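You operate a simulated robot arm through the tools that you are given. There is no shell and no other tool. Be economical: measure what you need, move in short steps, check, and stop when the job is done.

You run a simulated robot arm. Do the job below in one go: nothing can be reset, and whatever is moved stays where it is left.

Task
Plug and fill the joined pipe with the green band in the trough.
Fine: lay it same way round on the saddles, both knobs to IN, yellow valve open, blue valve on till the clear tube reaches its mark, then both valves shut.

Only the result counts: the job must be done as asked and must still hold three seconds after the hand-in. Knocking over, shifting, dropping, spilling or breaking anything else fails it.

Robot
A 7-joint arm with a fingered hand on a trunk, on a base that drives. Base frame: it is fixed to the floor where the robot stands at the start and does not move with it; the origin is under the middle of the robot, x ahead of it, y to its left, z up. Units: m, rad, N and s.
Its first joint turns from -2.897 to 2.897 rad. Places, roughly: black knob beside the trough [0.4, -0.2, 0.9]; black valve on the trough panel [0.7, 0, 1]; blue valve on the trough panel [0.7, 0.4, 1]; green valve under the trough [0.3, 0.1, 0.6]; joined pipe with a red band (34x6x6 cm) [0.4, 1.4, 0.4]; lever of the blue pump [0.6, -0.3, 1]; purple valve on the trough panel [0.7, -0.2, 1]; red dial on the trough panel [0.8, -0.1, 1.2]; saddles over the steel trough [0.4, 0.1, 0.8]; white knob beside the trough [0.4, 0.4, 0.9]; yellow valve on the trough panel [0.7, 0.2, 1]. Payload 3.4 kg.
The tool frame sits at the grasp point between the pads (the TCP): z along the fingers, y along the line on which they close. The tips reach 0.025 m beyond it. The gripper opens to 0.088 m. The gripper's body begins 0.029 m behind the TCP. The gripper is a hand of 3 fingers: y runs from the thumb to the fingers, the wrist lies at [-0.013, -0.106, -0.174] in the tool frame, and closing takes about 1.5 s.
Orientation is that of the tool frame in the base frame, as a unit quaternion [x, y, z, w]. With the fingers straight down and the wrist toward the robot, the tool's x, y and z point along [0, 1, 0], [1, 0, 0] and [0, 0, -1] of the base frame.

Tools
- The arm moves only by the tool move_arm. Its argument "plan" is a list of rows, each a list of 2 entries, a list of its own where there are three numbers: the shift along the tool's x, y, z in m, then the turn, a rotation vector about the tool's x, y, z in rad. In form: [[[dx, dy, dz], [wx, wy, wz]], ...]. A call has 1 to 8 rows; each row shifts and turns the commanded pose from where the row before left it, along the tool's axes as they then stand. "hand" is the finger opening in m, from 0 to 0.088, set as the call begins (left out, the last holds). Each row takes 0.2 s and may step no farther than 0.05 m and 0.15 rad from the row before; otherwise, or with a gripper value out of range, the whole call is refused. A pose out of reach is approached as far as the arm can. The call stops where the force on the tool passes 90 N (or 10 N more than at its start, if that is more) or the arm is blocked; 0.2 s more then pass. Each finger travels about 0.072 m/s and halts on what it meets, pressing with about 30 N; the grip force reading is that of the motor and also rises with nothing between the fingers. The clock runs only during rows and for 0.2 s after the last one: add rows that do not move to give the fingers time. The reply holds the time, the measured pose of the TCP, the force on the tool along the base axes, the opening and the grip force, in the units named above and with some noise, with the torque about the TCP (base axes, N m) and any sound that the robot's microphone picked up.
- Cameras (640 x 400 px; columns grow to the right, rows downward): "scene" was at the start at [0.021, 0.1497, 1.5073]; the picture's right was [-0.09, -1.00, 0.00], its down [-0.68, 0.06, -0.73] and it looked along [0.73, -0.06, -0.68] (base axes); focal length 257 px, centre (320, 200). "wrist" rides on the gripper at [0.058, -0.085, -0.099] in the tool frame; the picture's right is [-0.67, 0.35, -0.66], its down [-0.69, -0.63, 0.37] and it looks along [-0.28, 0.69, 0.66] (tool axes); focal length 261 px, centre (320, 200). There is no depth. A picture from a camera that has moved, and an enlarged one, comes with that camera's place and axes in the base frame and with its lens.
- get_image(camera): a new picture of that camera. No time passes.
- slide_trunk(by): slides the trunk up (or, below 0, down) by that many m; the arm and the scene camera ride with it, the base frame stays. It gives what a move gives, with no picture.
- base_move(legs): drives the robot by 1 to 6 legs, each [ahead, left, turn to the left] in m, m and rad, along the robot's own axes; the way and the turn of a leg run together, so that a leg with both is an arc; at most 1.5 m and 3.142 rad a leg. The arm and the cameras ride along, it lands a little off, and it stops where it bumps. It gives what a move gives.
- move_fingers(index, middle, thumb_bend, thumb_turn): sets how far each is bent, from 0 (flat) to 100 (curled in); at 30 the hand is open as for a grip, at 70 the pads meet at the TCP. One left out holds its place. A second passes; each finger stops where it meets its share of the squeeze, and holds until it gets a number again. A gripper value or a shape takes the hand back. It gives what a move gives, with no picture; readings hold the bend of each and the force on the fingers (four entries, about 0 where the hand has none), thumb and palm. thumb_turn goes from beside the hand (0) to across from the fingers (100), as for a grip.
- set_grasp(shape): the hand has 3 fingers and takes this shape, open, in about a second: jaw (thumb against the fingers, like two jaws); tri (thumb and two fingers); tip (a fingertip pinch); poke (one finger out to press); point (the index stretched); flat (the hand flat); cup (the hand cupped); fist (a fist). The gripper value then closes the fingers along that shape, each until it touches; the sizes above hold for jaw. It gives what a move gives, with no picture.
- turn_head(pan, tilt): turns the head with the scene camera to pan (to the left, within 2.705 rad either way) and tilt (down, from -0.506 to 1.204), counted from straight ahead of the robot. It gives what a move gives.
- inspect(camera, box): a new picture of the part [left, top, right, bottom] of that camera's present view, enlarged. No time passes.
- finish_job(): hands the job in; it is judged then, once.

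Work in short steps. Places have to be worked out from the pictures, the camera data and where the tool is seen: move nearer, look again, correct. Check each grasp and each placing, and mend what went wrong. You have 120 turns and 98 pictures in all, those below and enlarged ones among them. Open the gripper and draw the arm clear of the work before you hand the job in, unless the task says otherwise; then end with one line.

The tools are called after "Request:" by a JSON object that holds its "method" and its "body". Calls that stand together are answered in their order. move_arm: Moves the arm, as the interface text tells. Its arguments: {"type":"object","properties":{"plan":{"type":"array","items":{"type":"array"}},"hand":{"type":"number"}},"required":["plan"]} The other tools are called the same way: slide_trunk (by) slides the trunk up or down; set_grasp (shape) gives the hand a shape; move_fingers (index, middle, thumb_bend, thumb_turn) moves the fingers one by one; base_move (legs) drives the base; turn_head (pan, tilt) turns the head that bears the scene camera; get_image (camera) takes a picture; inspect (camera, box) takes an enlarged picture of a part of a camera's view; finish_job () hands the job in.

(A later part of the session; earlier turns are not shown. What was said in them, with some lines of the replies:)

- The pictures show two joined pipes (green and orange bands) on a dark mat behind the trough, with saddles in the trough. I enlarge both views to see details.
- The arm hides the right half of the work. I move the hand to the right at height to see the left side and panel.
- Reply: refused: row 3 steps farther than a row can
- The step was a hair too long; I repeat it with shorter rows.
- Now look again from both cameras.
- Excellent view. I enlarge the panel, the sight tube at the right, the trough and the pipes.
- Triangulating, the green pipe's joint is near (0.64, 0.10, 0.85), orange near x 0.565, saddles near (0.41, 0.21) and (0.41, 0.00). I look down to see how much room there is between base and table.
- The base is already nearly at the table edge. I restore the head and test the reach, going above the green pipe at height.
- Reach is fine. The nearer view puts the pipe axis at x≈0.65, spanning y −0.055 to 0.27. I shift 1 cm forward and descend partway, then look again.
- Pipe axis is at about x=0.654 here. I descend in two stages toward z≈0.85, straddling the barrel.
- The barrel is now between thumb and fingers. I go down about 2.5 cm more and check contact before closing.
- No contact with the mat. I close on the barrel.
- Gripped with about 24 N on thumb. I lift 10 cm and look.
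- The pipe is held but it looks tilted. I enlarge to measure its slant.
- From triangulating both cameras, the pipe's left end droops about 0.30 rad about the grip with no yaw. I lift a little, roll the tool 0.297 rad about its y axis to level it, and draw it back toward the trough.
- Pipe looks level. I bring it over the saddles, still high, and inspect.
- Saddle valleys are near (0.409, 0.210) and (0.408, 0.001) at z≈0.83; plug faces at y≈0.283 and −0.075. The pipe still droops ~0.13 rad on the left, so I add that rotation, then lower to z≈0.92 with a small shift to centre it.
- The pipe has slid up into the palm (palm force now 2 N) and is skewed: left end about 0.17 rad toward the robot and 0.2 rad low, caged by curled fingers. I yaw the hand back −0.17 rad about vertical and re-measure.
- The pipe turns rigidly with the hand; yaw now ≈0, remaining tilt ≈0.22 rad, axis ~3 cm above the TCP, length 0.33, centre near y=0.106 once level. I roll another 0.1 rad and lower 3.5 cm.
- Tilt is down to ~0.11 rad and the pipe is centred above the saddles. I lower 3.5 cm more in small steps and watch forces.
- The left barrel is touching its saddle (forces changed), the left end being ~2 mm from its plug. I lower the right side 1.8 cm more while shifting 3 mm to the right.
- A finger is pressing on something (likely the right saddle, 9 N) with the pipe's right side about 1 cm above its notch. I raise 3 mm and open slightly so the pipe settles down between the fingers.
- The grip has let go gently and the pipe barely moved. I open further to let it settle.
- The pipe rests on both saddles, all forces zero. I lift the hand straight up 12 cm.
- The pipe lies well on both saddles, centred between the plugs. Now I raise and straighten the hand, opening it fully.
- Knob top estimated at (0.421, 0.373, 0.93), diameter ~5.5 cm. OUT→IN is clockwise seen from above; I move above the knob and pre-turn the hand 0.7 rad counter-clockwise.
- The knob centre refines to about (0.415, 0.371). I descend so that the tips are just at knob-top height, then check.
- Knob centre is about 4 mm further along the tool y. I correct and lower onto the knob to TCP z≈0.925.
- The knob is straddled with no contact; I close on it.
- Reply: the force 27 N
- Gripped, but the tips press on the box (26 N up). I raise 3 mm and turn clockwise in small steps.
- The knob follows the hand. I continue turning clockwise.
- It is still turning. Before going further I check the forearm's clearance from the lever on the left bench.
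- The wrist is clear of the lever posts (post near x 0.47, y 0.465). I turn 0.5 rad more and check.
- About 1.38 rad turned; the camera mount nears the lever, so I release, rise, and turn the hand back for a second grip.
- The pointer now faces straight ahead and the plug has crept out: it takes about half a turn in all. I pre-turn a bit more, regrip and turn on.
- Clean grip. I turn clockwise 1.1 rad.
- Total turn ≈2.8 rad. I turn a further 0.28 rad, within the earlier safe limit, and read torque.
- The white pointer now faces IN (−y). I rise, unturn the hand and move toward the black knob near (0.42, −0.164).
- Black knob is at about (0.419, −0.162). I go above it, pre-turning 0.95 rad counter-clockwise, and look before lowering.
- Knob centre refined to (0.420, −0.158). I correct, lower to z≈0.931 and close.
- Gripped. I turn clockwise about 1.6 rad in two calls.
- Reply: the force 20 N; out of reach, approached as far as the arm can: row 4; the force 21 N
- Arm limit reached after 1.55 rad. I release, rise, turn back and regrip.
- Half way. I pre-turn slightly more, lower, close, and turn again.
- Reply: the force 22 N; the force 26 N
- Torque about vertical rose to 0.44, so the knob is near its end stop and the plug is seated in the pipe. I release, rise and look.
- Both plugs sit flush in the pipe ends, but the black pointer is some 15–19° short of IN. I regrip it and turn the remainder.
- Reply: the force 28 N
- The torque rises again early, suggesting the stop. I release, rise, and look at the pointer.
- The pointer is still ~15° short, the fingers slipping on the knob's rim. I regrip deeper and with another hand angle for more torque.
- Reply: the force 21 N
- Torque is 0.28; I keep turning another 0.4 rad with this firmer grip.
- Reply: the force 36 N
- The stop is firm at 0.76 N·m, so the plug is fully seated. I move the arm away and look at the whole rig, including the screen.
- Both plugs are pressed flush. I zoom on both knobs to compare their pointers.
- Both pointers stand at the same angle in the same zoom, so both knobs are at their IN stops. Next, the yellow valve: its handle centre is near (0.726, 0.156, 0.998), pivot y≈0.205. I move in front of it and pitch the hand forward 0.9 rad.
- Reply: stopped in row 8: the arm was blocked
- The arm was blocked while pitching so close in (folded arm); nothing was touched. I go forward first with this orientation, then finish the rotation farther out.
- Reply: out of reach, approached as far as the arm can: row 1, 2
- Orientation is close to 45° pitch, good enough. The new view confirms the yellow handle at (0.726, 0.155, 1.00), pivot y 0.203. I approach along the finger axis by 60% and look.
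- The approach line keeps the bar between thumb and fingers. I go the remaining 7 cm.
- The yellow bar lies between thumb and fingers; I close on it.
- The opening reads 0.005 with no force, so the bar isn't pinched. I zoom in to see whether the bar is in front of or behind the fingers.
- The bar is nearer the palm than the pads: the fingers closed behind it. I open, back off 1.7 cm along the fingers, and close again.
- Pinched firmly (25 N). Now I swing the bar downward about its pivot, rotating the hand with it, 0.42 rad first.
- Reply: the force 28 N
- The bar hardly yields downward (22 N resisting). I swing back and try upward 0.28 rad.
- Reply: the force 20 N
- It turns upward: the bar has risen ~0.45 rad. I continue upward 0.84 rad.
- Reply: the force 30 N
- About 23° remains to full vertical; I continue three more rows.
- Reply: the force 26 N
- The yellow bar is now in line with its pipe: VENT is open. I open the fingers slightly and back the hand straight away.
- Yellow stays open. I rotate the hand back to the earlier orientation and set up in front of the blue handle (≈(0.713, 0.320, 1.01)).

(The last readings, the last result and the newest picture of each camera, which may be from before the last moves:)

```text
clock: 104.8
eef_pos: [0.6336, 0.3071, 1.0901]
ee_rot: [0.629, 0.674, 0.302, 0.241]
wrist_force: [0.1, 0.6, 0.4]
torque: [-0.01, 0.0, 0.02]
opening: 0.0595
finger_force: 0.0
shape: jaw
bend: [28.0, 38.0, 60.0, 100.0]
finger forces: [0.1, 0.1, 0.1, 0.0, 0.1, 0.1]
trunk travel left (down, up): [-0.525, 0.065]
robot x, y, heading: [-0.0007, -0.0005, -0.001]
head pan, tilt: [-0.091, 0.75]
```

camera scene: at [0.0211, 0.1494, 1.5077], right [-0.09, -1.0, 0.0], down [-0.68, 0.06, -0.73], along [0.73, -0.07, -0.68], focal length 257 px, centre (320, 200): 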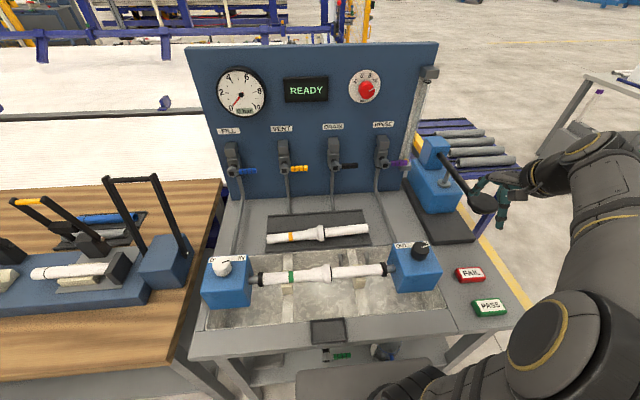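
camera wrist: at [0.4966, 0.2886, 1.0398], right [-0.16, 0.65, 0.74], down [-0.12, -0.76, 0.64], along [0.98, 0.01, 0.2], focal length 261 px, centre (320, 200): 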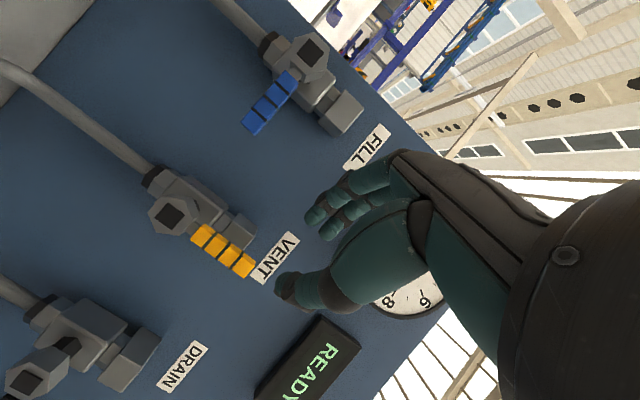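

In position. I advance 11 cm along the fingers and close on the blue bar.

Request:
{"method": "move_arm", "body": {"plan": [[[0.0004, 0.0004, 0.03], [0, 0, 0]], [[0.0004, 0.0004, 0.03], [0, 0, 0]], [[0.0004, 0.0004, 0.028], [0, 0, 0]], [[0.0004, 0.0004, 0.023], [0, 0, 0]], [[0, 0, 0], [0, 0, 0]]]}}

Request:
{"method": "move_arm", "body": {"plan": [[[0, 0, 0], [0, 0, 0]], [[0, 0, 0], [0, 0, 0]], [[0, 0, 0], [0, 0, 0]], [[0, 0, 0], [0, 0, 0]], [[0, 0, 0], [0, 0, 0]], [[0, 0, 0], [0, 0, 0]]], "hand": 0.005}}

Request:
{"method": "get_image", "body": {"camera": "wrist"}}

```text
clock: 106.0
eef_pos: [0.7122, 0.323, 1.0124]
ee_rot: [0.629, 0.674, 0.302, 0.241]
wrist_force: [0.5, -0.4, -1.3]
torque: [0.02, 0.05, -0.03]
opening: 0.0593
finger_force: 0.1
shape: jaw
bend: [28.0, 38.0, 60.0, 100.0]
finger forces: [0.0, 0.0, 0.0, 0.1, 0.1, 0.1]
trunk travel left (down, up): [-0.525, 0.065]
robot x, y, heading: [0.0019, 0.0014, 0.004]
head pan, tilt: [-0.091, 0.75]
```

```text
clock: 107.5
eef_pos: [0.714, 0.3207, 1.0119]
ee_rot: [0.63, 0.674, 0.301, 0.241]
wrist_force: [6.2, 1.4, -3.9]
torque: [0.01, -0.01, -0.02]
opening: 0.012
finger_force: 30.3
shape: jaw
bend: [73.0, 65.0, 75.0, 100.0]
finger forces: [16.3, 7.3, 0.0, 0.1, 23.8, 0.1]
trunk travel left (down, up): [-0.525, 0.065]
robot x, y, heading: [0.0015, 0.0007, -0.001]
head pan, tilt: [-0.091, 0.75]
```

```text
9 pictures are left
camera wrist: at [0.5782, 0.3661, 1.0241], right [-0.16, -0.72, 0.67], down [-0.12, -0.66, -0.74], along [0.98, -0.2, 0.01], focal length 261 px, centre (320, 200)
```

wrist: 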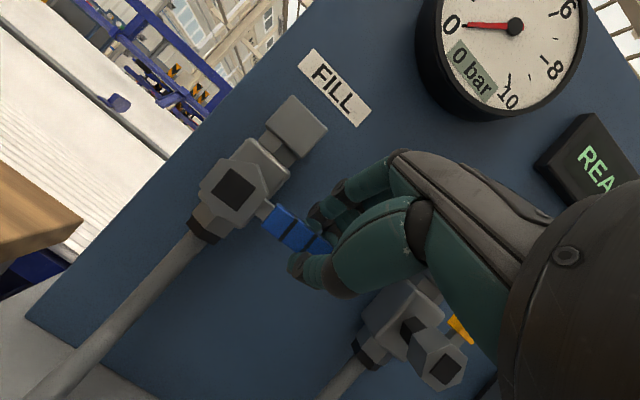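

The blue bar is gripped (0.012 m). I swing it up about 0.7 rad and then look at the clear tube.

Request:
{"method": "move_arm", "body": {"plan": [[[0.0005, 0.0054, -0.0053], [0.0127, -0.0981, -0.0991]], [[0.0005, 0.0054, -0.0053], [0.0127, -0.0981, -0.0991]], [[0.0005, 0.0054, -0.0053], [0.0127, -0.0981, -0.0991]], [[0.0005, 0.0054, -0.0053], [0.0127, -0.0981, -0.0991]], [[0.0005, 0.0054, -0.0053], [0.0127, -0.0981, -0.0991]]]}}

Request:
{"method": "inspect", "body": {"camera": "scene", "box": [280, 50, 460, 190]}}

```text
clock: 108.7
eef_pos: [0.7155, 0.3324, 1.0456]
ee_rot: [0.507, 0.738, 0.049, 0.443]
wrist_force: [10.6, 10.6, -14.2]
torque: [-0.03, 0.11, 0.17]
opening: 0.0117
finger_force: 30.0
shape: jaw
bend: [73.0, 66.0, 79.0, 100.0]
finger forces: [19.9, 6.9, 0.0, 0.1, 20.0, 0.0]
trunk travel left (down, up): [-0.525, 0.065]
robot x, y, heading: [0.0013, -0.0024, 0.002]
head pan, tilt: [-0.091, 0.75]
```

```text
2.86 times, centred on (370, 120) of scene
camera zoom: at [0.0249, 0.1526, 1.5071], right [-0.09, -1.0, 0.0], down [-0.68, 0.06, -0.73], along [0.73, -0.07, -0.68], focal length 734 px, centre (177, 429)
```

zoom: 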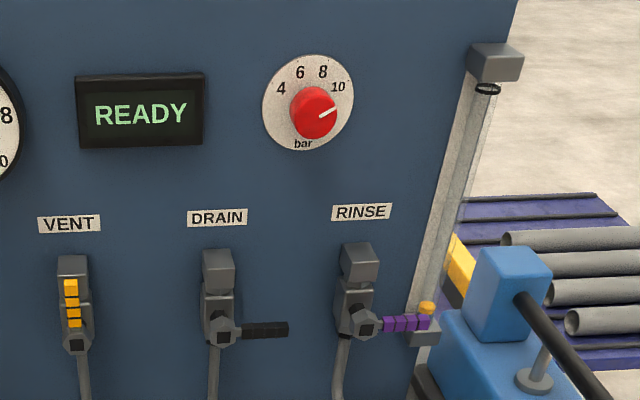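

The yellow float in the clear tube rises (3 of ~80 px so far) toward the ring mark near the top. I hold this partial opening for 1.8 s and measure the rate.

Request:
{"method": "move_arm", "body": {"plan": [[[0, 0, 0], [0, 0, 0]], [[0, 0, 0], [0, 0, 0]], [[0, 0, 0], [0, 0, 0]], [[0, 0, 0], [0, 0, 0]], [[0, 0, 0], [0, 0, 0]], [[0, 0, 0], [0, 0, 0]], [[0, 0, 0], [0, 0, 0]], [[0, 0, 0], [0, 0, 0]]]}}

Request:
{"method": "inspect", "body": {"camera": "scene", "box": [280, 50, 460, 190]}}

```text
clock: 110.5
eef_pos: [0.7148, 0.3339, 1.0463]
ee_rot: [0.507, 0.739, 0.052, 0.442]
wrist_force: [10.0, 12.2, -12.4]
torque: [-0.02, 0.05, 0.19]
opening: 0.0121
finger_force: 29.9
shape: jaw
bend: [73.0, 66.0, 79.0, 100.0]
finger forces: [20.3, 6.9, 0.1, 0.1, 19.5, 0.0]
trunk travel left (down, up): [-0.525, 0.065]
robot x, y, heading: [0.0028, -0.0013, 0.002]
head pan, tilt: [-0.091, 0.75]
```

```text
2.86 times, centred on (370, 120) of scene
camera zoom: at [0.025, 0.1526, 1.5072], right [-0.09, -1.0, 0.0], down [-0.68, 0.06, -0.73], along [0.73, -0.07, -0.68], focal length 734 px, centre (177, 429)
```

zoom: 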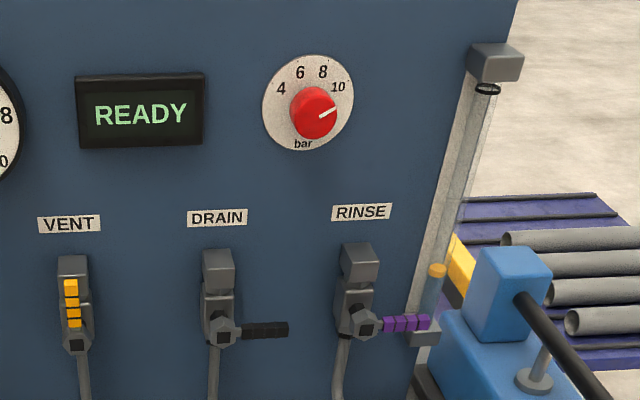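

Rate ≈20 px/s; 182 px remain, so ~8.9 s at this opening. I wait 5.4 s more, then measure.

Request:
{"method": "move_arm", "body": {"plan": [[[0, 0, 0], [0, 0, 0]], [[0, 0, 0], [0, 0, 0]], [[0, 0, 0], [0, 0, 0]], [[0, 0, 0], [0, 0, 0]], [[0, 0, 0], [0, 0, 0]], [[0, 0, 0], [0, 0, 0]], [[0, 0, 0], [0, 0, 0]], [[0, 0, 0], [0, 0, 0]]]}}

Request:
{"method": "move_arm", "body": {"plan": [[[0, 0, 0], [0, 0, 0]], [[0, 0, 0], [0, 0, 0]], [[0, 0, 0], [0, 0, 0]], [[0, 0, 0], [0, 0, 0]], [[0, 0, 0], [0, 0, 0]], [[0, 0, 0], [0, 0, 0]], [[0, 0, 0], [0, 0, 0]], [[0, 0, 0], [0, 0, 0]]]}}

Request:
{"method": "move_arm", "body": {"plan": [[[0, 0, 0], [0, 0, 0]], [[0, 0, 0], [0, 0, 0]], [[0, 0, 0], [0, 0, 0]], [[0, 0, 0], [0, 0, 0]], [[0, 0, 0], [0, 0, 0]], [[0, 0, 0], [0, 0, 0]], [[0, 0, 0], [0, 0, 0]], [[0, 0, 0], [0, 0, 0]]]}}

Request:
{"method": "inspect", "body": {"camera": "scene", "box": [280, 50, 460, 190]}}

```text
clock: 112.2
eef_pos: [0.7145, 0.3336, 1.0466]
ee_rot: [0.506, 0.738, 0.051, 0.443]
wrist_force: [10.5, 12.1, -12.9]
torque: [-0.01, 0.1, 0.21]
opening: 0.0121
finger_force: 30.2
shape: jaw
bend: [73.0, 66.0, 79.0, 100.0]
finger forces: [20.3, 6.9, 0.0, 0.1, 19.6, 0.0]
trunk travel left (down, up): [-0.525, 0.065]
robot x, y, heading: [-0.0002, -0.0001, -0.0]
head pan, tilt: [-0.091, 0.75]
```

```text
clock: 114.0
eef_pos: [0.7148, 0.3346, 1.0463]
ee_rot: [0.506, 0.738, 0.052, 0.442]
wrist_force: [9.5, 10.7, -12.1]
torque: [-0.02, 0.07, 0.21]
opening: 0.0121
finger_force: 29.9
shape: jaw
bend: [73.0, 66.0, 79.0, 100.0]
finger forces: [20.3, 7.0, 0.0, 0.0, 19.6, 0.0]
trunk travel left (down, up): [-0.525, 0.065]
robot x, y, heading: [-0.0025, 0.0, 0.002]
head pan, tilt: [-0.091, 0.75]
```

```text
clock: 115.8
eef_pos: [0.7149, 0.3355, 1.0461]
ee_rot: [0.507, 0.738, 0.051, 0.443]
wrist_force: [10.4, 10.6, -12.9]
torque: [-0.01, 0.08, 0.18]
opening: 0.012
finger_force: 29.9
shape: jaw
bend: [73.0, 66.0, 79.0, 100.0]
finger forces: [20.5, 6.8, 0.0, 0.0, 19.6, 0.0]
trunk travel left (down, up): [-0.525, 0.065]
robot x, y, heading: [-0.0027, -0.0011, 0.0]
head pan, tilt: [-0.091, 0.75]
```

```text
2.86 times, centred on (370, 120) of scene
camera zoom: at [0.025, 0.1525, 1.5072], right [-0.09, -1.0, 0.0], down [-0.68, 0.06, -0.73], along [0.73, -0.07, -0.68], focal length 734 px, centre (177, 429)
```

zoom: 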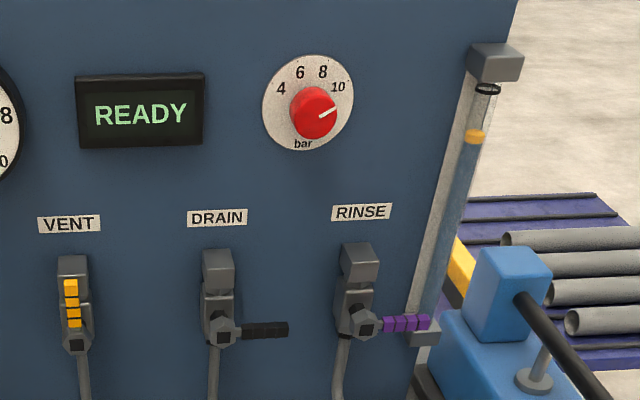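

Float at 136 px, mark at 88, rate ≈26 px/s. I wait 1.2 s more and then close the blue valve at once (closing lets in roughly 14 px more).

Request:
{"method": "move_arm", "body": {"plan": [[[0, 0, 0], [0, 0, 0]], [[0, 0, 0], [0, 0, 0]], [[0, 0, 0], [0, 0, 0]], [[0, 0, 0], [0, 0, 0]], [[0, 0, 0], [0, 0, 0]]]}}

Request:
{"method": "move_arm", "body": {"plan": [[[0.0001, -0.0054, 0.0054], [-0.0127, 0.0981, 0.0991]], [[0.0001, -0.0054, 0.0054], [-0.0127, 0.0981, 0.0991]], [[0.0001, -0.0054, 0.0054], [-0.0127, 0.0981, 0.0991]], [[0.0001, -0.0054, 0.0054], [-0.0127, 0.0981, 0.0991]], [[0.0001, -0.0054, 0.0054], [-0.0127, 0.0981, 0.0991]], [[0.0001, -0.0054, 0.0054], [-0.0127, 0.0981, 0.0991]], [[0, -0.003, 0.003], [0, 0, 0]]]}}

Request:
{"method": "inspect", "body": {"camera": "scene", "box": [280, 50, 460, 190]}}

```text
clock: 117.0
eef_pos: [0.7146, 0.3337, 1.0473]
ee_rot: [0.507, 0.738, 0.051, 0.443]
wrist_force: [9.9, 10.5, -12.5]
torque: [-0.01, 0.11, 0.19]
opening: 0.0121
finger_force: 30.1
shape: jaw
bend: [73.0, 66.0, 79.0, 100.0]
finger forces: [20.4, 7.0, 0.0, 0.1, 19.5, 0.1]
trunk travel left (down, up): [-0.525, 0.065]
robot x, y, heading: [-0.0003, 0.0008, -0.002]
head pan, tilt: [-0.091, 0.75]
```

```text
clock: 118.7
eef_pos: [0.7143, 0.3156, 1.0022]
ee_rot: [0.646, 0.65, 0.348, 0.197]
wrist_force: [12.0, -7.0, 0.6]
torque: [0.07, -0.12, -0.11]
opening: 0.0118
finger_force: 30.1
shape: jaw
bend: [73.0, 66.0, 79.0, 100.0]
finger forces: [23.0, 8.4, 0.0, 0.0, 18.8, 0.1]
trunk travel left (down, up): [-0.525, 0.065]
robot x, y, heading: [-0.004, 0.0003, -0.0]
head pan, tilt: [-0.091, 0.75]
```

```text
2.86 times, centred on (370, 120) of scene
camera zoom: at [0.0232, 0.1481, 1.5078], right [-0.09, -1.0, 0.0], down [-0.68, 0.06, -0.73], along [0.73, -0.07, -0.68], focal length 734 px, centre (177, 429)
```

zoom: 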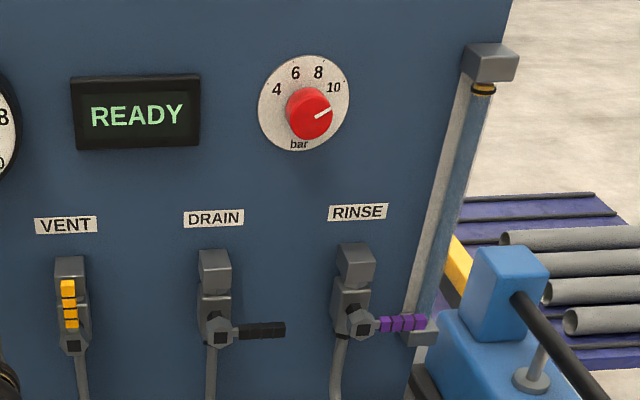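

The float sits exactly on the ring mark. I press the blue bar a little further down to be sure it is shut, then release and back away.

Request:
{"method": "move_arm", "body": {"plan": [[[0, -0.0045, 0.0045], [0, 0, 0]], [[0, 0, 0], [0, 0, 0]]]}}

Request:
{"method": "move_arm", "body": {"plan": [[[0, 0.005, -0.005], [0, 0, 0]], [[0, 0, 0], [0, 0, 0]], [[0, 0, 0], [0, 0, 0]], [[0, 0, 0], [0, 0, 0]], [[0, 0, -0.03], [0, 0, 0]], [[0, 0, -0.04], [0, 0, 0]], [[0, 0, -0.045], [0, 0, 0]], [[0, 0, 0], [0, 0, 0]]], "hand": 0.06}}

Request:
{"method": "get_image", "body": {"camera": "wrist"}}

```text
clock: 119.2
eef_pos: [0.7145, 0.318, 0.997]
ee_rot: [0.646, 0.65, 0.349, 0.198]
wrist_force: [16.2, -11.4, 10.0]
torque: [0.1, -0.06, -0.21]
opening: 0.012
finger_force: 30.6
shape: jaw
bend: [73.0, 66.0, 81.0, 100.0]
finger forces: [25.9, 8.3, 0.0, 0.1, 15.3, 0.1]
trunk travel left (down, up): [-0.525, 0.065]
robot x, y, heading: [-0.0033, -0.0004, -0.0]
head pan, tilt: [-0.091, 0.75]
```

```text
clock: 121.0
eef_pos: [0.6323, 0.2978, 1.0811]
ee_rot: [0.645, 0.651, 0.348, 0.198]
wrist_force: [-0.2, -0.7, -0.2]
torque: [-0.02, 0.03, 0.01]
opening: 0.0598
finger_force: 0.2
shape: jaw
bend: [28.0, 38.0, 60.0, 100.0]
finger forces: [0.0, 0.0, 0.0, 0.0, 0.0, 0.0]
trunk travel left (down, up): [-0.525, 0.065]
robot x, y, heading: [-0.0025, -0.0039, -0.0]
head pan, tilt: [-0.091, 0.75]
```

```text
4 pictures are left
camera wrist: at [0.4962, 0.3404, 1.0998], right [-0.16, -0.81, 0.56], down [-0.12, -0.55, -0.83], along [0.98, -0.2, -0.01], focal length 261 px, centre (320, 200)
```

wrist: 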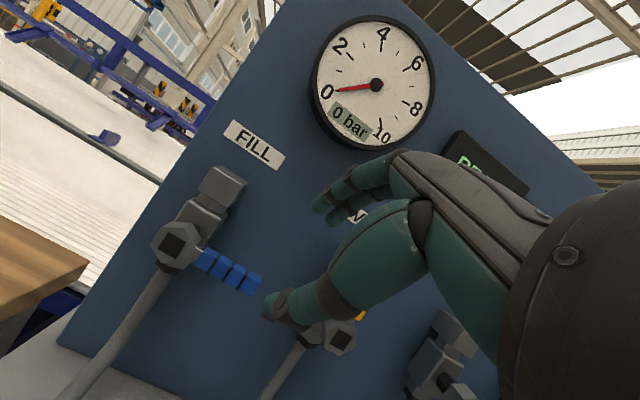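

Blue is shut (bar horizontal as at the start). Now I return to the pose from which I left the yellow bar: shift and rotate back by twelve rows.

Request:
{"method": "move_arm", "body": {"plan": [[[-0.0205, 0.0044, -0.0056], [0, 0, 0]], [[0, 0, 0], [0.0127, -0.0981, -0.0991]], [[0, 0, 0], [0.0127, -0.0981, -0.0991]], [[0, 0, 0], [0.0127, -0.0981, -0.0991]], [[0, 0, 0], [0.0127, -0.0981, -0.0991]], [[0, 0, 0], [0.0127, -0.0981, -0.0991]], [[0, 0, 0], [0.0127, -0.0981, -0.0991]], [[0, 0, 0], [0.0127, -0.0981, -0.0991]]]}}

Request:
{"method": "move_arm", "body": {"plan": [[[0, 0, 0], [0.0127, -0.0981, -0.0991]], [[0, 0, 0], [0.0127, -0.0981, -0.0991]], [[0, 0, 0], [0.0127, -0.0981, -0.0991]], [[0, 0, 0], [0.0127, -0.0981, -0.0991]], [[0, 0, 0], [0.0127, -0.0981, -0.0991]], [[0, 0, 0], [0, 0, 0]]], "hand": 0.04}}

```text
clock: 122.8
eef_pos: [0.6313, 0.2751, 1.0826]
ee_rot: [0.475, 0.739, 0.0, 0.477]
wrist_force: [0.4, 0.6, 0.6]
torque: [0.01, 0.0, 0.01]
opening: 0.06
finger_force: 0.1
shape: jaw
bend: [28.0, 38.0, 60.0, 100.0]
finger forces: [0.0, 0.0, 0.1, 0.0, 0.0, 0.1]
trunk travel left (down, up): [-0.525, 0.065]
robot x, y, heading: [0.0001, 0.0013, -0.001]
head pan, tilt: [-0.091, 0.75]
```

```text
clock: 124.2
eef_pos: [0.6321, 0.2753, 1.0837]
ee_rot: [0.28, 0.695, -0.254, 0.612]
wrist_force: [-0.2, 0.1, -0.6]
torque: [0.01, 0.0, 0.01]
opening: 0.0404
finger_force: 0.0
shape: jaw
bend: [74.0, 46.0, 71.0, 100.0]
finger forces: [0.1, 0.1, 0.0, 0.0, 0.0, 0.0]
trunk travel left (down, up): [-0.525, 0.065]
robot x, y, heading: [-0.0003, 0.0013, 0.003]
head pan, tilt: [-0.091, 0.75]
```

Pose matches. At this opening the index stays curled, so instead of pinching I close the hand and use the fingertips as a peg: first place them just left of the upright yellow bar.

Request:
{"method": "move_arm", "body": {"plan": [[[0, 0, 0], [0, 0, 0]], [[0, 0, 0], [0, 0, 0]], [[0, 0, 0], [0, 0, 0]], [[0.0051, 0.0046, 0.0273], [0, 0, 0]], [[0.0051, 0.0046, 0.0273], [0, 0, 0]], [[0.0051, 0.0046, 0.0273], [0, 0, 0]], [[0, 0, 0], [0, 0, 0]]], "hand": 0.0}}

Request:
{"method": "get_image", "body": {"camera": "wrist"}}

```text
clock: 125.8
eef_pos: [0.6992, 0.2297, 1.0587]
ee_rot: [0.282, 0.695, -0.252, 0.611]
wrist_force: [-1.2, 0.3, 0.2]
torque: [-0.02, 0.0, 0.01]
opening: 0.0002
finger_force: 30.0
shape: jaw
bend: [70.0, 70.0, 37.0, 100.0]
finger forces: [0.0, 0.0, 0.0, 0.0, 0.0, 0.0]
trunk travel left (down, up): [-0.525, 0.065]
robot x, y, heading: [-0.0016, 0.0016, 0.004]
head pan, tilt: [-0.091, 0.75]
```

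```text
3 pictures are left
camera wrist: at [0.5642, 0.2421, 1.0143], right [-0.16, 0.65, 0.74], down [-0.12, -0.76, 0.64], along [0.98, 0.01, 0.2], focal length 261 px, centre (320, 200)
```

wrist: 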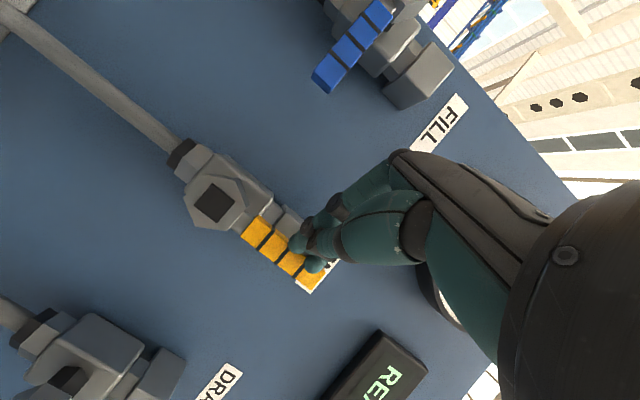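

The fingertips sit on the left side of the bar with the thumb tip just in front of it. I push it over toward the right and down along the arc.

Request:
{"method": "move_arm", "body": {"plan": [[[0.0025, -0.0082, 0.0085], [0, 0, 0]], [[0.0025, -0.0082, 0.0085], [0, 0, 0]], [[0.0051, -0.0073, 0.008], [0, 0, 0]], [[0.0051, -0.0073, 0.008], [0, 0, 0]], [[0, 0, 0], [0, 0, 0]]]}}

Request:
{"method": "get_image", "body": {"camera": "wrist"}}

```text
clock: 127.0
eef_pos: [0.6989, 0.1865, 1.0393]
ee_rot: [0.281, 0.695, -0.253, 0.612]
wrist_force: [-7.4, 1.1, 1.2]
torque: [-0.05, -0.01, -0.07]
opening: 0.0001
finger_force: 30.0
shape: jaw
bend: [70.0, 70.0, 37.0, 100.0]
finger forces: [0.1, 0.0, 0.0, 0.0, 0.0, 0.1]
trunk travel left (down, up): [-0.525, 0.065]
robot x, y, heading: [0.0008, 0.0004, 0.003]
head pan, tilt: [-0.091, 0.75]
```

```text
2 pictures are left
camera wrist: at [0.563, 0.199, 0.9958], right [-0.16, 0.65, 0.74], down [-0.12, -0.76, 0.64], along [0.98, 0.01, 0.2], focal length 261 px, centre (320, 200)
```

wrist: 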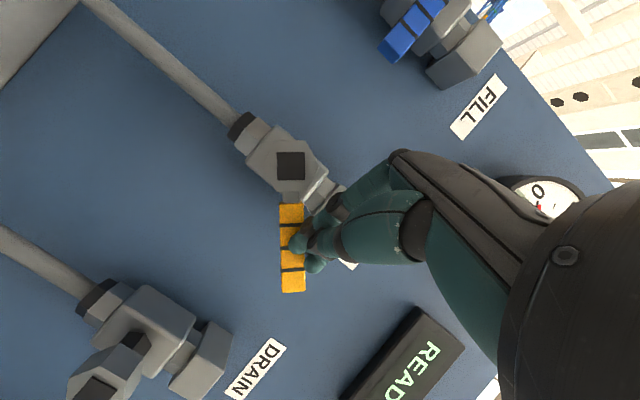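

It works: the bar has swung about 57° of the 90°. I push the rest of the way, now mostly downward, to its stop.

Request:
{"method": "move_arm", "body": {"plan": [[[0.0099, -0.0042, 0.0045], [0, 0, 0]], [[0.0099, -0.0042, 0.0045], [0, 0, 0]], [[0.0055, -0.001, 0.001], [0, 0, 0]], [[0, 0, 0], [0, 0, 0]]]}}

```text
clock: 128.1
eef_pos: [0.6982, 0.1752, 1.013]
ee_rot: [0.281, 0.695, -0.253, 0.611]
wrist_force: [0.4, -0.3, -0.9]
torque: [-0.01, -0.02, 0.0]
opening: 0.0
finger_force: 30.1
shape: jaw
bend: [70.0, 70.0, 74.0, 100.0]
finger forces: [0.1, 0.1, 0.0, 0.1, 0.1, 0.0]
trunk travel left (down, up): [-0.525, 0.065]
robot x, y, heading: [0.0021, -0.0001, 0.001]
head pan, tilt: [-0.091, 0.75]
```

No force yet, so I push down another 1.2 cm and read the force.

Request:
{"method": "move_arm", "body": {"plan": [[[0.006, 0, 0.001], [0, 0, 0]], [[0.006, 0, 0.001], [0, 0, 0]], [[0, 0, 0], [0, 0, 0]]]}}

```text
clock: 128.8
eef_pos: [0.6949, 0.1732, 1.0025]
ee_rot: [0.283, 0.695, -0.252, 0.611]
wrist_force: [-4.9, -0.6, 1.7]
torque: [-0.03, -0.12, 0.0]
opening: 0.0
finger_force: 30.2
shape: jaw
bend: [70.0, 70.0, 76.0, 100.0]
finger forces: [0.0, 0.0, 0.0, 0.1, 0.0, 0.1]
trunk travel left (down, up): [-0.525, 0.065]
robot x, y, heading: [0.0008, -0.0006, -0.001]
head pan, tilt: [-0.091, 0.75]
```

Only light contact; I look to see where the bar is.

Request:
{"method": "get_image", "body": {"camera": "wrist"}}

```text
1 pictures are left
camera wrist: at [0.559, 0.1859, 0.9584], right [-0.16, 0.65, 0.75], down [-0.12, -0.76, 0.64], along [0.98, 0.01, 0.2], focal length 261 px, centre (320, 200)
```

wrist: 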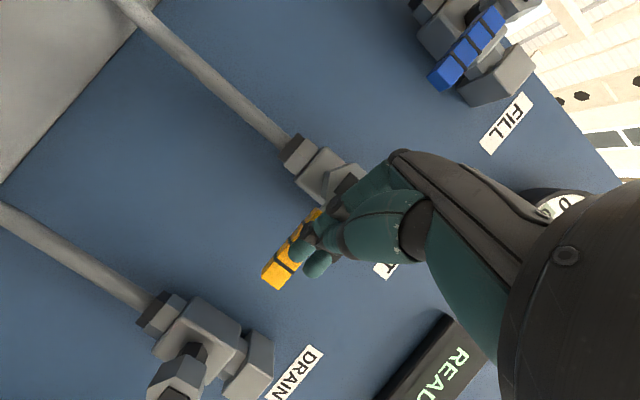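

The bar is almost horizontal (~86°, blue reads ~90°). I lift slightly, reach a bit deeper above the bar, and press down firmly.

Request:
{"method": "move_arm", "body": {"plan": [[[-0.013, 0, 0], [0, 0, 0]], [[-0.014, 0, 0.009], [0, 0, 0]], [[0.0075, 0, 0.001], [0, 0, 0]], [[0.0075, 0, 0.001], [0, 0, 0]], [[0.0075, 0, 0.001], [0, 0, 0]], [[0, 0, 0], [0, 0, 0]]]}}

Request:
{"method": "move_arm", "body": {"plan": [[[0.006, 0, 0.001], [0, 0, 0]], [[0, 0, 0], [0, 0, 0]]]}}

```text
clock: 130.2
eef_pos: [0.6967, 0.1685, 1.0105]
ee_rot: [0.282, 0.691, -0.252, 0.615]
wrist_force: [-73.3, 11.3, -0.9]
torque: [0.1, -0.14, -0.4]
opening: 0.0002
finger_force: 30.3
shape: jaw
bend: [70.0, 70.0, 38.0, 100.0]
finger forces: [0.0, 0.1, 0.1, 0.1, 103.8, 0.1]
trunk travel left (down, up): [-0.525, 0.065]
robot x, y, heading: [0.0017, 0.0019, 0.002]
head pan, tilt: [-0.091, 0.75]
```

```text
clock: 130.8
eef_pos: [0.6984, 0.1679, 1.0051]
ee_rot: [0.282, 0.692, -0.251, 0.616]
wrist_force: [-75.8, 11.0, 2.4]
torque: [0.09, -0.2, -0.47]
opening: 0.0
finger_force: 30.6
shape: jaw
bend: [70.0, 70.0, 37.0, 100.0]
finger forces: [0.0, 0.0, 0.1, 0.0, 107.5, 0.0]
trunk travel left (down, up): [-0.525, 0.065]
robot x, y, heading: [0.0009, 0.0, 0.001]
head pan, tilt: [-0.091, 0.75]
```

The thumb presses hard on the bar's front, so I back straight off. I'll use the proven pinch instead: rotate back to the first grip orientation in front of the yellow bar.

Request:
{"method": "move_arm", "body": {"plan": [[[0.003, -0.021, -0.0212], [0, 0, 0]], [[-0.0403, -0.0131, -0.0182], [0, 0, 0]], [[-0.0403, -0.0131, -0.0182], [0, 0, 0]], [[0, 0, 0], [-0.0127, 0.0981, 0.0991]], [[0, 0, 0], [-0.0127, 0.0981, 0.0991]], [[0, 0, 0], [-0.0127, 0.0981, 0.0991]], [[0, 0, 0], [-0.0127, 0.0981, 0.0991]], [[0, 0, 0], [-0.0127, 0.0981, 0.0991]]]}}

Request:
{"method": "move_arm", "body": {"plan": [[[0, 0, 0], [-0.0127, 0.0981, 0.0991]], [[0, 0, 0], [-0.0127, 0.0981, 0.0991]], [[0, 0, 0], [-0.0127, 0.0981, 0.0991]], [[0, 0, 0], [-0.0127, 0.0981, 0.0991]], [[0, 0, 0], [-0.0127, 0.0981, 0.0991]], [[0, 0, 0], [-0.0127, 0.0981, 0.0991]], [[0, 0, 0], [0, 0, 0]]], "hand": 0.06}}

```text
clock: 132.7
eef_pos: [0.6403, 0.1645, 1.0824]
ee_rot: [0.476, 0.739, 0.001, 0.477]
wrist_force: [-1.2, 0.1, -0.2]
torque: [0.02, 0.04, 0.06]
opening: 0.0001
finger_force: 30.1
shape: jaw
bend: [70.0, 70.0, 76.0, 100.0]
finger forces: [0.1, 0.1, 0.0, 0.0, 0.1, 0.0]
trunk travel left (down, up): [-0.525, 0.065]
robot x, y, heading: [0.0035, -0.0016, 0.001]
head pan, tilt: [-0.091, 0.75]
```

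```text
clock: 134.2
eef_pos: [0.6393, 0.1648, 1.0824]
ee_rot: [0.63, 0.674, 0.302, 0.241]
wrist_force: [-0.4, -1.2, 0.0]
torque: [-0.01, -0.04, 0.03]
opening: 0.0598
finger_force: 0.1
shape: jaw
bend: [28.0, 38.0, 60.0, 100.0]
finger forces: [0.0, 0.1, 0.0, 0.0, 0.0, 0.0]
trunk travel left (down, up): [-0.525, 0.065]
robot x, y, heading: [-0.0007, -0.0012, 0.001]
head pan, tilt: [-0.091, 0.75]
```

Orientation matches. I shift to the bar's line, advance, and close on it.

Request:
{"method": "move_arm", "body": {"plan": [[[-0.0269, 0.0033, 0], [0, 0, 0]], [[0, 0, 0.03], [0, 0, 0]], [[0, 0, 0.03], [0, 0, 0]], [[0, 0, 0.022], [0, 0, 0]], [[0, 0, 0.0156], [0, 0, 0]], [[0, 0, 0], [0, 0, 0]]]}}

Request:
{"method": "move_arm", "body": {"plan": [[[0, 0, 0], [0, 0, 0]], [[0, 0, 0], [0, 0, 0]], [[0, 0, 0], [0, 0, 0]], [[0, 0, 0], [0, 0, 0]], [[0, 0, 0], [0, 0, 0]], [[0, 0, 0], [0, 0, 0]]], "hand": 0.005}}

```text
clock: 135.7
eef_pos: [0.7127, 0.1494, 1.0147]
ee_rot: [0.63, 0.674, 0.302, 0.241]
wrist_force: [-0.1, 0.1, -0.4]
torque: [0.01, -0.04, -0.01]
opening: 0.0598
finger_force: 0.0
shape: jaw
bend: [28.0, 38.0, 60.0, 100.0]
finger forces: [0.1, 0.1, 0.0, 0.0, 0.1, 0.0]
trunk travel left (down, up): [-0.525, 0.065]
robot x, y, heading: [-0.0002, 0.0024, -0.0]
head pan, tilt: [-0.091, 0.75]
```

```text
clock: 137.1
eef_pos: [0.7107, 0.1479, 1.0165]
ee_rot: [0.629, 0.674, 0.302, 0.243]
wrist_force: [-7.4, -0.5, 0.9]
torque: [0.03, 0.21, 0.05]
opening: 0.0123
finger_force: 30.0
shape: jaw
bend: [73.0, 63.0, 74.0, 100.0]
finger forces: [15.3, 7.5, 0.0, 0.1, 25.5, 0.0]
trunk travel left (down, up): [-0.525, 0.065]
robot x, y, heading: [0.0011, 0.0009, -0.001]
head pan, tilt: [-0.091, 0.75]
```

Gripped exactly as before. I swing downward a little against the closed stop.

Request:
{"method": "move_arm", "body": {"plan": [[[0.0001, -0.0054, 0.0054], [-0.0127, 0.0981, 0.0991]], [[0, -0.0055, 0.0055], [0, 0, 0]], [[0, -0.003, 0.003], [0, 0, 0]], [[0, 0, 0], [0, 0, 0]]]}}

```text
clock: 138.1
eef_pos: [0.7148, 0.1494, 0.9969]
ee_rot: [0.645, 0.651, 0.349, 0.197]
wrist_force: [16.0, -4.3, 9.2]
torque: [0.09, -0.08, -0.12]
opening: 0.0124
finger_force: 29.8
shape: jaw
bend: [74.0, 72.0, 81.0, 100.0]
finger forces: [26.9, 6.3, 0.1, 0.0, 15.3, 0.0]
trunk travel left (down, up): [-0.525, 0.065]
robot x, y, heading: [0.0016, -0.0016, 0.001]
head pan, tilt: [-0.091, 0.75]
```

Same pose and 9–10 N reaction as the shut blue valve, so yellow is at its closed stop. I relieve, open and back away.

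Request:
{"method": "move_arm", "body": {"plan": [[[0, 0.005, -0.005], [0, 0, 0]], [[0, 0, 0], [0, 0, 0]], [[0, 0, 0], [0, 0, 0]], [[0, 0, 0], [0, 0, 0]], [[0, 0, -0.03], [0, 0, 0]], [[0, 0, -0.04], [0, 0, 0]], [[0, 0, -0.045], [0, 0, 0]], [[0, 0, 0], [0, 0, 0]]], "hand": 0.06}}

```text
clock: 139.8
eef_pos: [0.6305, 0.1296, 1.0825]
ee_rot: [0.646, 0.651, 0.347, 0.198]
wrist_force: [0.3, 0.4, 0.0]
torque: [-0.02, 0.04, -0.07]
opening: 0.0598
finger_force: 0.0
shape: jaw
bend: [28.0, 38.0, 60.0, 100.0]
finger forces: [0.0, 0.1, 0.0, 0.0, 0.0, 0.1]
trunk travel left (down, up): [-0.525, 0.065]
robot x, y, heading: [0.0023, 0.0019, -0.001]
head pan, tilt: [-0.091, 0.75]
```

Now I raise the hand 10 cm and pitch it back toward straight down.

Request:
{"method": "move_arm", "body": {"plan": [[[0.0096, 0.0345, -0.033], [0, 0, 0]], [[0.0096, 0.0345, -0.033], [0, 0, 0]], [[0, 0, 0], [0.14, 0, 0]], [[0, 0, 0], [0.14, 0, 0]], [[0, 0, 0], [0.14, 0, 0]], [[0, 0, 0], [0.14, 0, 0]], [[0, 0, 0], [0.14, 0, 0]], [[0, 0, 0], [0, 0, 0]]]}}

```text
clock: 141.7
eef_pos: [0.6325, 0.1267, 1.1783]
ee_rot: [0.674, 0.731, 0.104, -0.035]
wrist_force: [-0.3, -0.4, 0.1]
torque: [-0.02, 0.04, 0.01]
opening: 0.0597
finger_force: 0.0
shape: jaw
bend: [28.0, 38.0, 60.0, 100.0]
finger forces: [0.1, 0.0, 0.1, 0.1, 0.1, 0.0]
trunk travel left (down, up): [-0.525, 0.065]
robot x, y, heading: [0.0017, -0.0006, 0.005]
head pan, tilt: [-0.091, 0.75]
```

Nearly straight down. I draw the arm back and to the right, clear of the rig.

Request:
{"method": "move_arm", "body": {"plan": [[[0, -0.045, 0], [0, 0, 0]], [[0, -0.045, 0], [0, 0, 0]], [[-0.035, -0.03, 0], [0, 0, 0]], [[-0.035, -0.03, 0], [0, 0, 0]], [[-0.045, -0.01, 0], [0, 0, 0]], [[-0.045, 0, 0], [0, 0, 0]], [[-0.045, 0, 0], [0, 0, 0]], [[-0.045, 0, 0], [0, 0, 0]]], "hand": 0.088}}

Request:
{"method": "get_image", "body": {"camera": "scene"}}

```text
clock: 143.4
eef_pos: [0.4964, -0.1287, 1.1147]
ee_rot: [0.674, 0.731, 0.104, -0.036]
wrist_force: [-0.5, 0.0, 0.3]
torque: [-0.04, 0.01, 0.0]
opening: 0.0877
finger_force: 0.0
shape: jaw
bend: [30.0, 30.0, 30.0, 98.0]
finger forces: [0.0, 0.0, 0.1, 0.1, 0.0, 0.0]
trunk travel left (down, up): [-0.525, 0.065]
robot x, y, heading: [0.0017, 0.0007, 0.002]
head pan, tilt: [-0.091, 0.75]
```

```text
0 pictures are left
camera scene: at [0.0214, 0.1491, 1.5077], right [-0.09, -1.0, 0.0], down [-0.68, 0.06, -0.73], along [0.73, -0.07, -0.68], focal length 257 px, centre (320, 200)
```

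scene: 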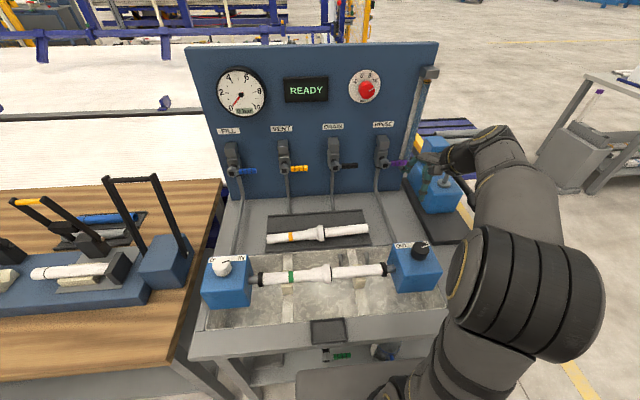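

Everything looks right: both valve bars horizontal, tube filled to its mark, pipe plugged. I lift the hand a little more for clearance.

Request:
{"method": "move_arm", "body": {"plan": [[[0, 0, -0.04], [0, 0, 0]], [[0, 0, -0.04], [0, 0, 0]], [[0, 0, 0], [0, 0, 0]]]}}

Request:
{"method": "finish_job", "body": {}}

```text
clock: 144.2
eef_pos: [0.4883, -0.1464, 1.193]
ee_rot: [0.674, 0.731, 0.104, -0.036]
wrist_force: [-0.8, 0.2, -0.2]
torque: [0.0, 0.0, 0.02]
opening: 0.0876
finger_force: 0.0
shape: jaw
bend: [30.0, 30.0, 30.0, 98.0]
finger forces: [0.0, 0.0, 0.0, 0.0, 0.0, 0.0]
trunk travel left (down, up): [-0.525, 0.065]
robot x, y, heading: [-0.0009, 0.0009, 0.002]
head pan, tilt: [-0.091, 0.75]
```

```text
The job is handed in.
```

The green-banded pipe lies the same way round on the saddles with both knobs turned to their IN stops, the clear tube is filled to its mark, both valves are shut, and the job is handed in.
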